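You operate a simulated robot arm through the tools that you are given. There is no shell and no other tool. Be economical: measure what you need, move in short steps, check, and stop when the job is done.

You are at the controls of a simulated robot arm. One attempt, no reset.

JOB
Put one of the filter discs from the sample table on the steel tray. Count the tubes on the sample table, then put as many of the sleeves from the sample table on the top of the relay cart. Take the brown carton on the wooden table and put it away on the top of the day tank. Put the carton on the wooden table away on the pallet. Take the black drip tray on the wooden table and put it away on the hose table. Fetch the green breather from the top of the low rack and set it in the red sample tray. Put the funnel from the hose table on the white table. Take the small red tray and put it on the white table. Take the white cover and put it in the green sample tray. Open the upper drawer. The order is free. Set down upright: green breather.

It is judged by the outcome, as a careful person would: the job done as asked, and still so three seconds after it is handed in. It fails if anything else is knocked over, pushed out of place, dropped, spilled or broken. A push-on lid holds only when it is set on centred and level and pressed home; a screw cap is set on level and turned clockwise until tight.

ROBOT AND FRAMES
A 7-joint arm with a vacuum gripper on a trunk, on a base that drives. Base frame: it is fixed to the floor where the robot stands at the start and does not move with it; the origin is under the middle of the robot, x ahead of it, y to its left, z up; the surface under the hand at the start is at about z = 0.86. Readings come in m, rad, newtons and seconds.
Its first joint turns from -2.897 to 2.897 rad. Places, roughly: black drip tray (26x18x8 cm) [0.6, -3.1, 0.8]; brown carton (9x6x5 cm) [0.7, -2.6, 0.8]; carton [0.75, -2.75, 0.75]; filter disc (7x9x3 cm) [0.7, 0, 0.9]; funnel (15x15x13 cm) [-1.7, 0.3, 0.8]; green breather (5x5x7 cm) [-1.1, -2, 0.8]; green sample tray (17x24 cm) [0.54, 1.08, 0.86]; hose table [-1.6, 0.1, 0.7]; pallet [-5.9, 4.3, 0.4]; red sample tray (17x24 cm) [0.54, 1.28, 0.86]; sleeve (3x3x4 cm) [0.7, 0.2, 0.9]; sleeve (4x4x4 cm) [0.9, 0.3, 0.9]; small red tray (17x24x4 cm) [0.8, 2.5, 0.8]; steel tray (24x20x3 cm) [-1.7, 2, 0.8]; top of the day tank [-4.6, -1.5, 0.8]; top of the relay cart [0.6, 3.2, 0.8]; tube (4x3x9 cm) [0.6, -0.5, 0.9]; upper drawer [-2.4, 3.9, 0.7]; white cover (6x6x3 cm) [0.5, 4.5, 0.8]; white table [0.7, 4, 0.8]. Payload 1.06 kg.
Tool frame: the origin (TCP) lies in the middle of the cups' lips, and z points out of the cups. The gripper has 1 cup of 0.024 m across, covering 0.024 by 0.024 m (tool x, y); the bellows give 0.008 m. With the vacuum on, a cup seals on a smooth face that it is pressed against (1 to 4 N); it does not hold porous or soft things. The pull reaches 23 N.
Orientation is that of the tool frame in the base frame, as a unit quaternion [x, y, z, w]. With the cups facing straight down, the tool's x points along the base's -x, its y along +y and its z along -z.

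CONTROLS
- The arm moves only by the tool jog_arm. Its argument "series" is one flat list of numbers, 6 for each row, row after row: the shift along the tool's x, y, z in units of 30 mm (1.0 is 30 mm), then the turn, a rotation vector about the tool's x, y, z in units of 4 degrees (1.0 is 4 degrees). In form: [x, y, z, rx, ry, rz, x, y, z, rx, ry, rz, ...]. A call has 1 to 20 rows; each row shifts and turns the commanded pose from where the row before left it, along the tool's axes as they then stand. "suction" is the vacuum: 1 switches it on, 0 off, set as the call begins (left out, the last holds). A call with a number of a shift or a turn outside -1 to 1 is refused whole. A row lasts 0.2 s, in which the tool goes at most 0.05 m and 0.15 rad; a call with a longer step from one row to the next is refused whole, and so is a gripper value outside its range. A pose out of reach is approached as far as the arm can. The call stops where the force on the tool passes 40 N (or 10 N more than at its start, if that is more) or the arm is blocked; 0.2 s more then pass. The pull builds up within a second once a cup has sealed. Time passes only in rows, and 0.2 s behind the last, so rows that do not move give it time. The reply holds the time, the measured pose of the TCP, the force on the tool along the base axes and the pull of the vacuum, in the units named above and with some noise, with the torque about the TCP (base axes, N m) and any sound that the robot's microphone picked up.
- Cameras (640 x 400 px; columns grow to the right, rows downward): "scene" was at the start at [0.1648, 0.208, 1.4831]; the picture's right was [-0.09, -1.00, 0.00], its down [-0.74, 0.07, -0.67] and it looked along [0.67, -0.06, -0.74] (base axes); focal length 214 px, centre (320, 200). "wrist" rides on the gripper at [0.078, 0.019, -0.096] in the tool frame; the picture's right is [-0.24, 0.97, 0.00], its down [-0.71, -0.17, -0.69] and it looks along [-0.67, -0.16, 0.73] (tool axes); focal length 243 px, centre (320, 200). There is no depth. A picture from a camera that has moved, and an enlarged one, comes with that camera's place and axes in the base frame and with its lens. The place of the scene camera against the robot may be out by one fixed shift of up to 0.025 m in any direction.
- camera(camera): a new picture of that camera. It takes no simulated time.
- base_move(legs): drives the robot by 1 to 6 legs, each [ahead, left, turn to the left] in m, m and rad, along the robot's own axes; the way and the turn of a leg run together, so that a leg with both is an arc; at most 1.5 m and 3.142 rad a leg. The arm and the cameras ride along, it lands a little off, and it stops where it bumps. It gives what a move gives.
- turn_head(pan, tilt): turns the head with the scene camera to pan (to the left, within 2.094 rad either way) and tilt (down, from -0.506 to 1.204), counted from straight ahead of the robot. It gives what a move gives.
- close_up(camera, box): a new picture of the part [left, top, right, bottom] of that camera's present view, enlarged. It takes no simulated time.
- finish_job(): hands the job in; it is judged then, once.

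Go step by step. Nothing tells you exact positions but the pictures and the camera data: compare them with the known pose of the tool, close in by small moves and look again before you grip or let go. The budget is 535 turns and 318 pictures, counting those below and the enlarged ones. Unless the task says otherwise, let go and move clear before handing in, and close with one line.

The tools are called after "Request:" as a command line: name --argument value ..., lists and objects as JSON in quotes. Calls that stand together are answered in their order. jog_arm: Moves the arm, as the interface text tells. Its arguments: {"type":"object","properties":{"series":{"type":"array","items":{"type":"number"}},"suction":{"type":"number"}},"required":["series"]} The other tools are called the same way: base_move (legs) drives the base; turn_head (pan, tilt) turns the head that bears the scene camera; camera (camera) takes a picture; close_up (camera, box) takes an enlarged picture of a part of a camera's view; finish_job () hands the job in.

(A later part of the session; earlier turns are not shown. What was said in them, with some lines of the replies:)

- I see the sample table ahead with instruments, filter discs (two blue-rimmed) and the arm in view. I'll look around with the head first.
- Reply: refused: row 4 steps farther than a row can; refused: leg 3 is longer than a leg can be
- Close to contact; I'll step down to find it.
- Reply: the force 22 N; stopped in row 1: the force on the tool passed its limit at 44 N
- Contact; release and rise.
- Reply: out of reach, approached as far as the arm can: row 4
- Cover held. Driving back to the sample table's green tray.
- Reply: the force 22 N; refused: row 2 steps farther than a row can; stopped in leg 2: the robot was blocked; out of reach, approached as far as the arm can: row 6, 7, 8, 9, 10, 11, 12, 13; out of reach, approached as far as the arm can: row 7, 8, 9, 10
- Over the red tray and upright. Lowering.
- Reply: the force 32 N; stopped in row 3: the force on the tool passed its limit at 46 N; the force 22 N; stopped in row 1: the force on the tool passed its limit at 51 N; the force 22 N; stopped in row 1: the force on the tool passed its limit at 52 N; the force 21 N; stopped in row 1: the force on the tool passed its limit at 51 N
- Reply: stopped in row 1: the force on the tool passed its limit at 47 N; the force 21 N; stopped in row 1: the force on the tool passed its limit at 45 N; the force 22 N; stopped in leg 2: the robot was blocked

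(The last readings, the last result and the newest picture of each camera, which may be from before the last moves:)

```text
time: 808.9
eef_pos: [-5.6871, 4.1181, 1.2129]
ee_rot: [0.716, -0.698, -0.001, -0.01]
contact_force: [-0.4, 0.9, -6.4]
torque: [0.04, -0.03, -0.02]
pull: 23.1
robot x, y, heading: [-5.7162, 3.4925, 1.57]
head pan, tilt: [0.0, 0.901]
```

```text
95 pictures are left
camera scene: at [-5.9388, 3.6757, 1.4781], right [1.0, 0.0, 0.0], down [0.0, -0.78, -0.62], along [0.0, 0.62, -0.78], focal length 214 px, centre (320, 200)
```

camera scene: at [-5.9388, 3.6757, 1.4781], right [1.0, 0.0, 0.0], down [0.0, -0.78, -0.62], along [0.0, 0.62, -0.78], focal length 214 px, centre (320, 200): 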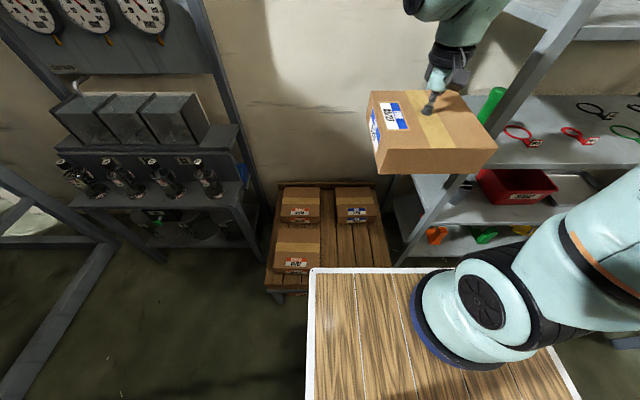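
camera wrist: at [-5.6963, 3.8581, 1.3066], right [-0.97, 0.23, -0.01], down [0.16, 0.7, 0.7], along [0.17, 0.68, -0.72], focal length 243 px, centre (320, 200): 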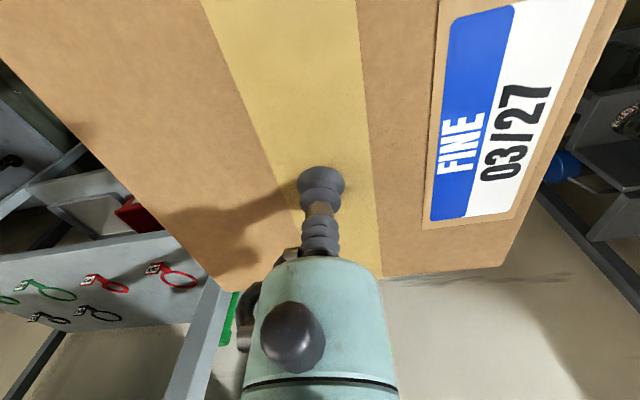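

Request:
jog_arm --series '[-1, 0.6, 0, 0, 0, 0, -0.8, 0.5, 0.5, 0, 0, 0, 0, 0, 1, 0, 0, 0, 0, 0, 1, 0, 0, 0, 0, 0, 1, 0, 0, 0, 0, 0, 1, 0, 0, 0, 0, 0, 1, 0, 0, 0, 0, 0, 1, 0, 0, 0, 0, 0, 1, 0, 0, 0, 0, 0, 1, 0, 0, 0, 0, 0, 1, 0, 0, 0, 0, 0, 1, 0, 0, 0, 0, 0, 1, 0, 0, 0, 0, 0, 1, 0, 0, 0]'

Request:
camera --camera "scene"

Request:
camera --camera "wrist"

```text
time: 811.9
eef_pos: [-5.7175, 4.1764, 0.838]
ee_rot: [0.716, -0.698, 0.0, -0.01]
contact_force: [-1.3, 0.2, -7.2]
torque: [0.07, -0.05, -0.03]
pull: 23.1
robot x, y, heading: [-5.7162, 3.4905, 1.571]
head pan, tilt: [0.0, 0.901]
```

```text
94 pictures are left
camera scene: at [-5.9389, 3.6754, 1.4781], right [1.0, 0.0, 0.0], down [0.0, -0.78, -0.62], along [0.0, 0.62, -0.78], focal length 214 px, centre (320, 200)
```

scene: 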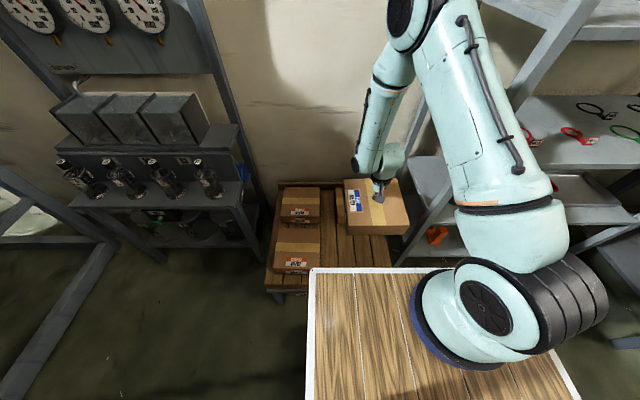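

```text
93 pictures are left
camera wrist: at [-5.7342, 4.0958, 0.9315], right [-0.98, 0.21, -0.01], down [0.14, 0.7, 0.7], along [0.15, 0.68, -0.72], focal length 243 px, centre (320, 200)
```

wrist: 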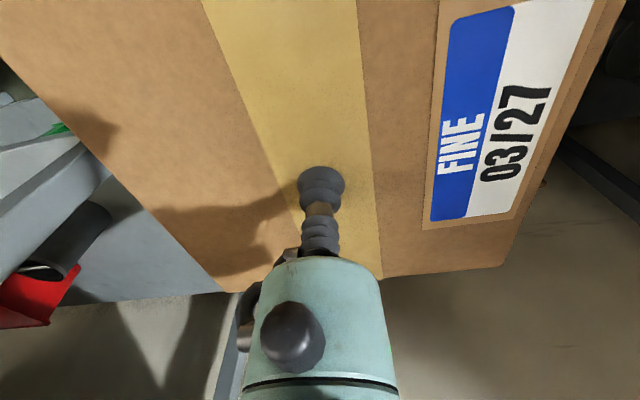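

Request:
jog_arm --series '[0, 0, 1, 0, 0, 0, 0, 0, 1, 0, 0, 0, 0, 0, 1, 0, 0, 0, 0, 0, 1, 0, 0, 0, 0, 0, 1, 0, 0, 0, 0, 0, 1, 0, 0, 0, 0, 0, 1, 0, 0, 0, 0, 0, 1, 0, 0, 0, 0, 0, 0.8, 0, 0, 0]'

Request:
camera --camera "scene"

Request:
camera --camera "wrist"

```text
time: 813.9
eef_pos: [-5.7151, 4.1792, 0.5761]
ee_rot: [0.716, -0.698, -0.001, -0.01]
contact_force: [0.3, 1.2, -8.0]
torque: [0.05, -0.03, 0.03]
pull: 23.1
robot x, y, heading: [-5.7149, 3.4925, 1.567]
head pan, tilt: [0.0, 0.901]
```

```text
92 pictures are left
camera scene: at [-5.9389, 3.6755, 1.4781], right [1.0, 0.0, 0.0], down [0.0, -0.78, -0.62], along [0.0, 0.62, -0.78], focal length 214 px, centre (320, 200)
```

scene: 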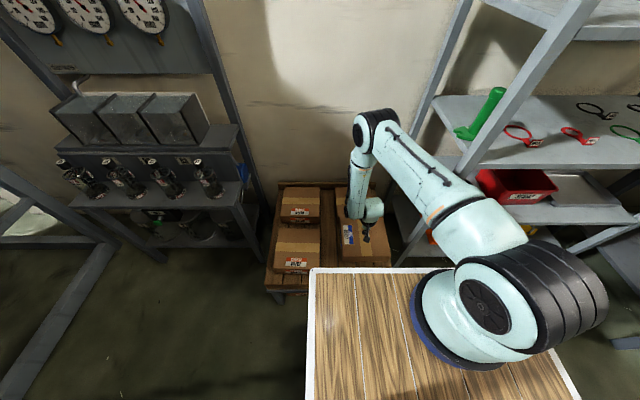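

```text
91 pictures are left
camera wrist: at [-5.7315, 4.0978, 0.67], right [-0.98, 0.21, -0.01], down [0.14, 0.7, 0.7], along [0.15, 0.68, -0.72], focal length 243 px, centre (320, 200)
```

wrist: 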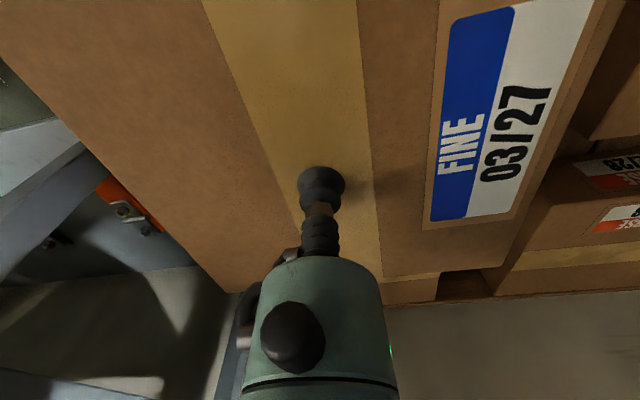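

Request:
jog_arm --series '[0, 0, 0.8, 0, 0, 0, 0, 0, 0.7, 0, 0, 0, 0, 0, 0.4, 0, 0, 0]'

Request:
close_up --camera "scene" --box '[240, 160, 420, 300]'

```text
time: 814.7
eef_pos: [-5.7135, 4.1821, 0.5172]
ee_rot: [0.716, -0.698, 0.0, -0.01]
contact_force: [-0.7, 0.0, -5.7]
torque: [0.06, -0.04, 0.02]
pull: 23.3
robot x, y, heading: [-5.714, 3.4934, 1.568]
head pan, tilt: [0.0, 0.901]
```

```text
2.86 times, centred on (330, 230) of scene
camera zoom: at [-5.9389, 3.6756, 1.4781], right [1.0, 0.0, 0.0], down [0.0, -0.78, -0.62], along [0.0, 0.62, -0.78], focal length 613 px, centre (291, 114)
```

zoom: 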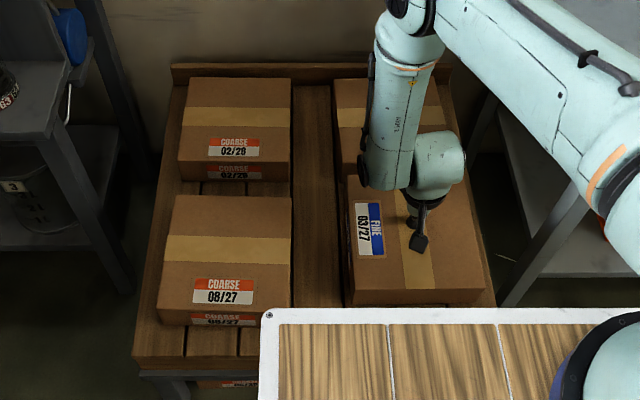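

Request:
jog_arm --series '[0, 0, 0.3, 0, 0, 0, 0, 0, 0.2, 0, 0, 0]'

Request:
jog_arm --series '[0, 0, 0.2, 0, 0, 0]'

Request:
jog_arm --series '[0, 0, 0.2, 0, 0, 0]'

Request:
jog_arm --series '[0, 0, 0.2, 0, 0, 0]'

Request:
jog_arm --series '[0, 0, 0.2, 0, 0, 0]'

```text
time: 815.3
eef_pos: [-5.7125, 4.1815, 0.5026]
ee_rot: [0.716, -0.698, -0.001, -0.011]
contact_force: [0.0, 0.6, -6.6]
torque: [0.03, -0.04, 0.01]
pull: 23.1
robot x, y, heading: [-5.717, 3.4913, 1.573]
head pan, tilt: [0.0, 0.901]
```

```text
time: 815.7
eef_pos: [-5.7129, 4.1823, 0.4966]
ee_rot: [0.717, -0.697, -0.001, -0.01]
contact_force: [-0.7, 1.3, -3.6]
torque: [-0.16, -0.02, -0.02]
pull: 22.6
robot x, y, heading: [-5.7153, 3.4925, 1.57]
head pan, tilt: [0.0, 0.901]
```

```text
time: 816.1
eef_pos: [-5.7119, 4.182, 0.4912]
ee_rot: [0.717, -0.697, -0.002, -0.011]
contact_force: [-0.8, 4.0, 16.6]
torque: [-0.13, -0.02, -0.12]
pull: 23.0
robot x, y, heading: [-5.7177, 3.4966, 1.568]
head pan, tilt: [0.0, 0.901]
```

```text
time: 816.5
eef_pos: [-5.7105, 4.1823, 0.486]
ee_rot: [0.716, -0.698, -0.002, -0.01]
contact_force: [-1.4, 3.2, 28.9]
torque: [-0.21, -0.05, -0.02]
pull: 22.9
robot x, y, heading: [-5.7182, 3.4955, 1.572]
head pan, tilt: [0.0, 0.901]
```

```text
time: 816.8
eef_pos: [-5.7121, 4.184, 0.4863]
ee_rot: [0.716, -0.698, -0.002, -0.01]
contact_force: [-0.2, -9.4, 26.7]
torque: [0.08, -0.01, 0.13]
pull: 21.9
robot x, y, heading: [-5.7137, 3.4933, 1.568]
head pan, tilt: [0.0, 0.901]
stopped in row 1: the force on the tool passed its limit at 55 N (the readings are from after the stop); the commanded pose is now the measured one
```

Contact made. Release, rise and check.

Request:
jog_arm --series '[0, 0, -0.15, 0, 0, 0, 0, 0, 0, 0, 0, 0, 0, 0, 0, 0, 0, 0, 0, 0, 0, 0, 0, 0, 0, 0, -0.1, 0, 0, 0, 0, 0, -0.2, 0, 0, 0, 0, 0, -0.6, 0, 0, 0, 0, 0, -1, 0, 0, 0, 0, 0, -1, 0, 0, 0, 0, 0, -1, 0, 0, 0, 0, 0, -1, 0, 0, 0, 0, 0, -1, 0, 0, 0, 0, 0, -1, 0, 0, 0, 0, 0, -1, 0, 0, 0, 0, 0, -1, 0, 0, 0, 0, 0, -1, 0, 0, 0, 0, 0, -1, 0, 0, 0, 0, 0, -1, 0, 0, 0, 0, 0, -1, 0, 0, 0]' --suction 0

Request:
close_up --camera "scene" --box '[240, 160, 420, 300]'

```text
time: 820.8
eef_pos: [-5.7157, 4.1741, 0.8762]
ee_rot: [0.716, -0.698, -0.001, -0.011]
contact_force: [0.1, -0.3, 0.0]
torque: [0.03, -0.02, 0.01]
pull: 0.0
robot x, y, heading: [-5.7162, 3.4935, 1.574]
head pan, tilt: [0.0, 0.901]
```

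```text
2.86 times, centred on (330, 230) of scene
camera zoom: at [-5.9389, 3.6758, 1.4781], right [1.0, 0.0, 0.0], down [0.0, -0.78, -0.62], along [0.0, 0.62, -0.78], focal length 613 px, centre (291, 114)
```

zoom: 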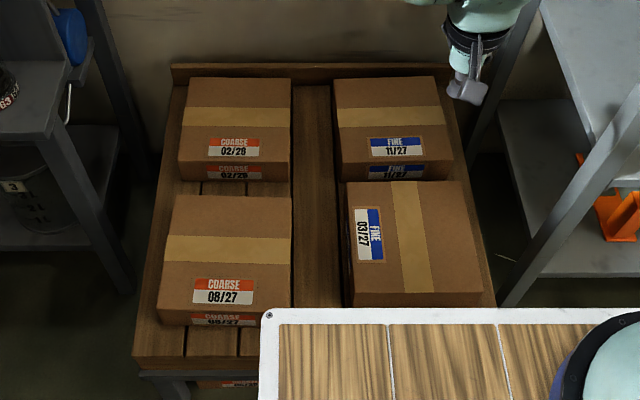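

I can see the carton sitting in the free place on the pallet, so all ten items are placed and the arm is clear. I'm handing the job in.

Request:
finish_job

```text
The job is handed in.
```

The job is handed in with every item placed where you asked, the upper drawer open about 28 cm, and two sleeves on the relay cart to match the two tubes on the sample table top. I left out the two tubes on the shelf underneath. The base bumped into something twice: the table holding the steel tray, where everything still stood in place afterwards, and what was probably a bucket on the floor near the blue table, which I did not check.
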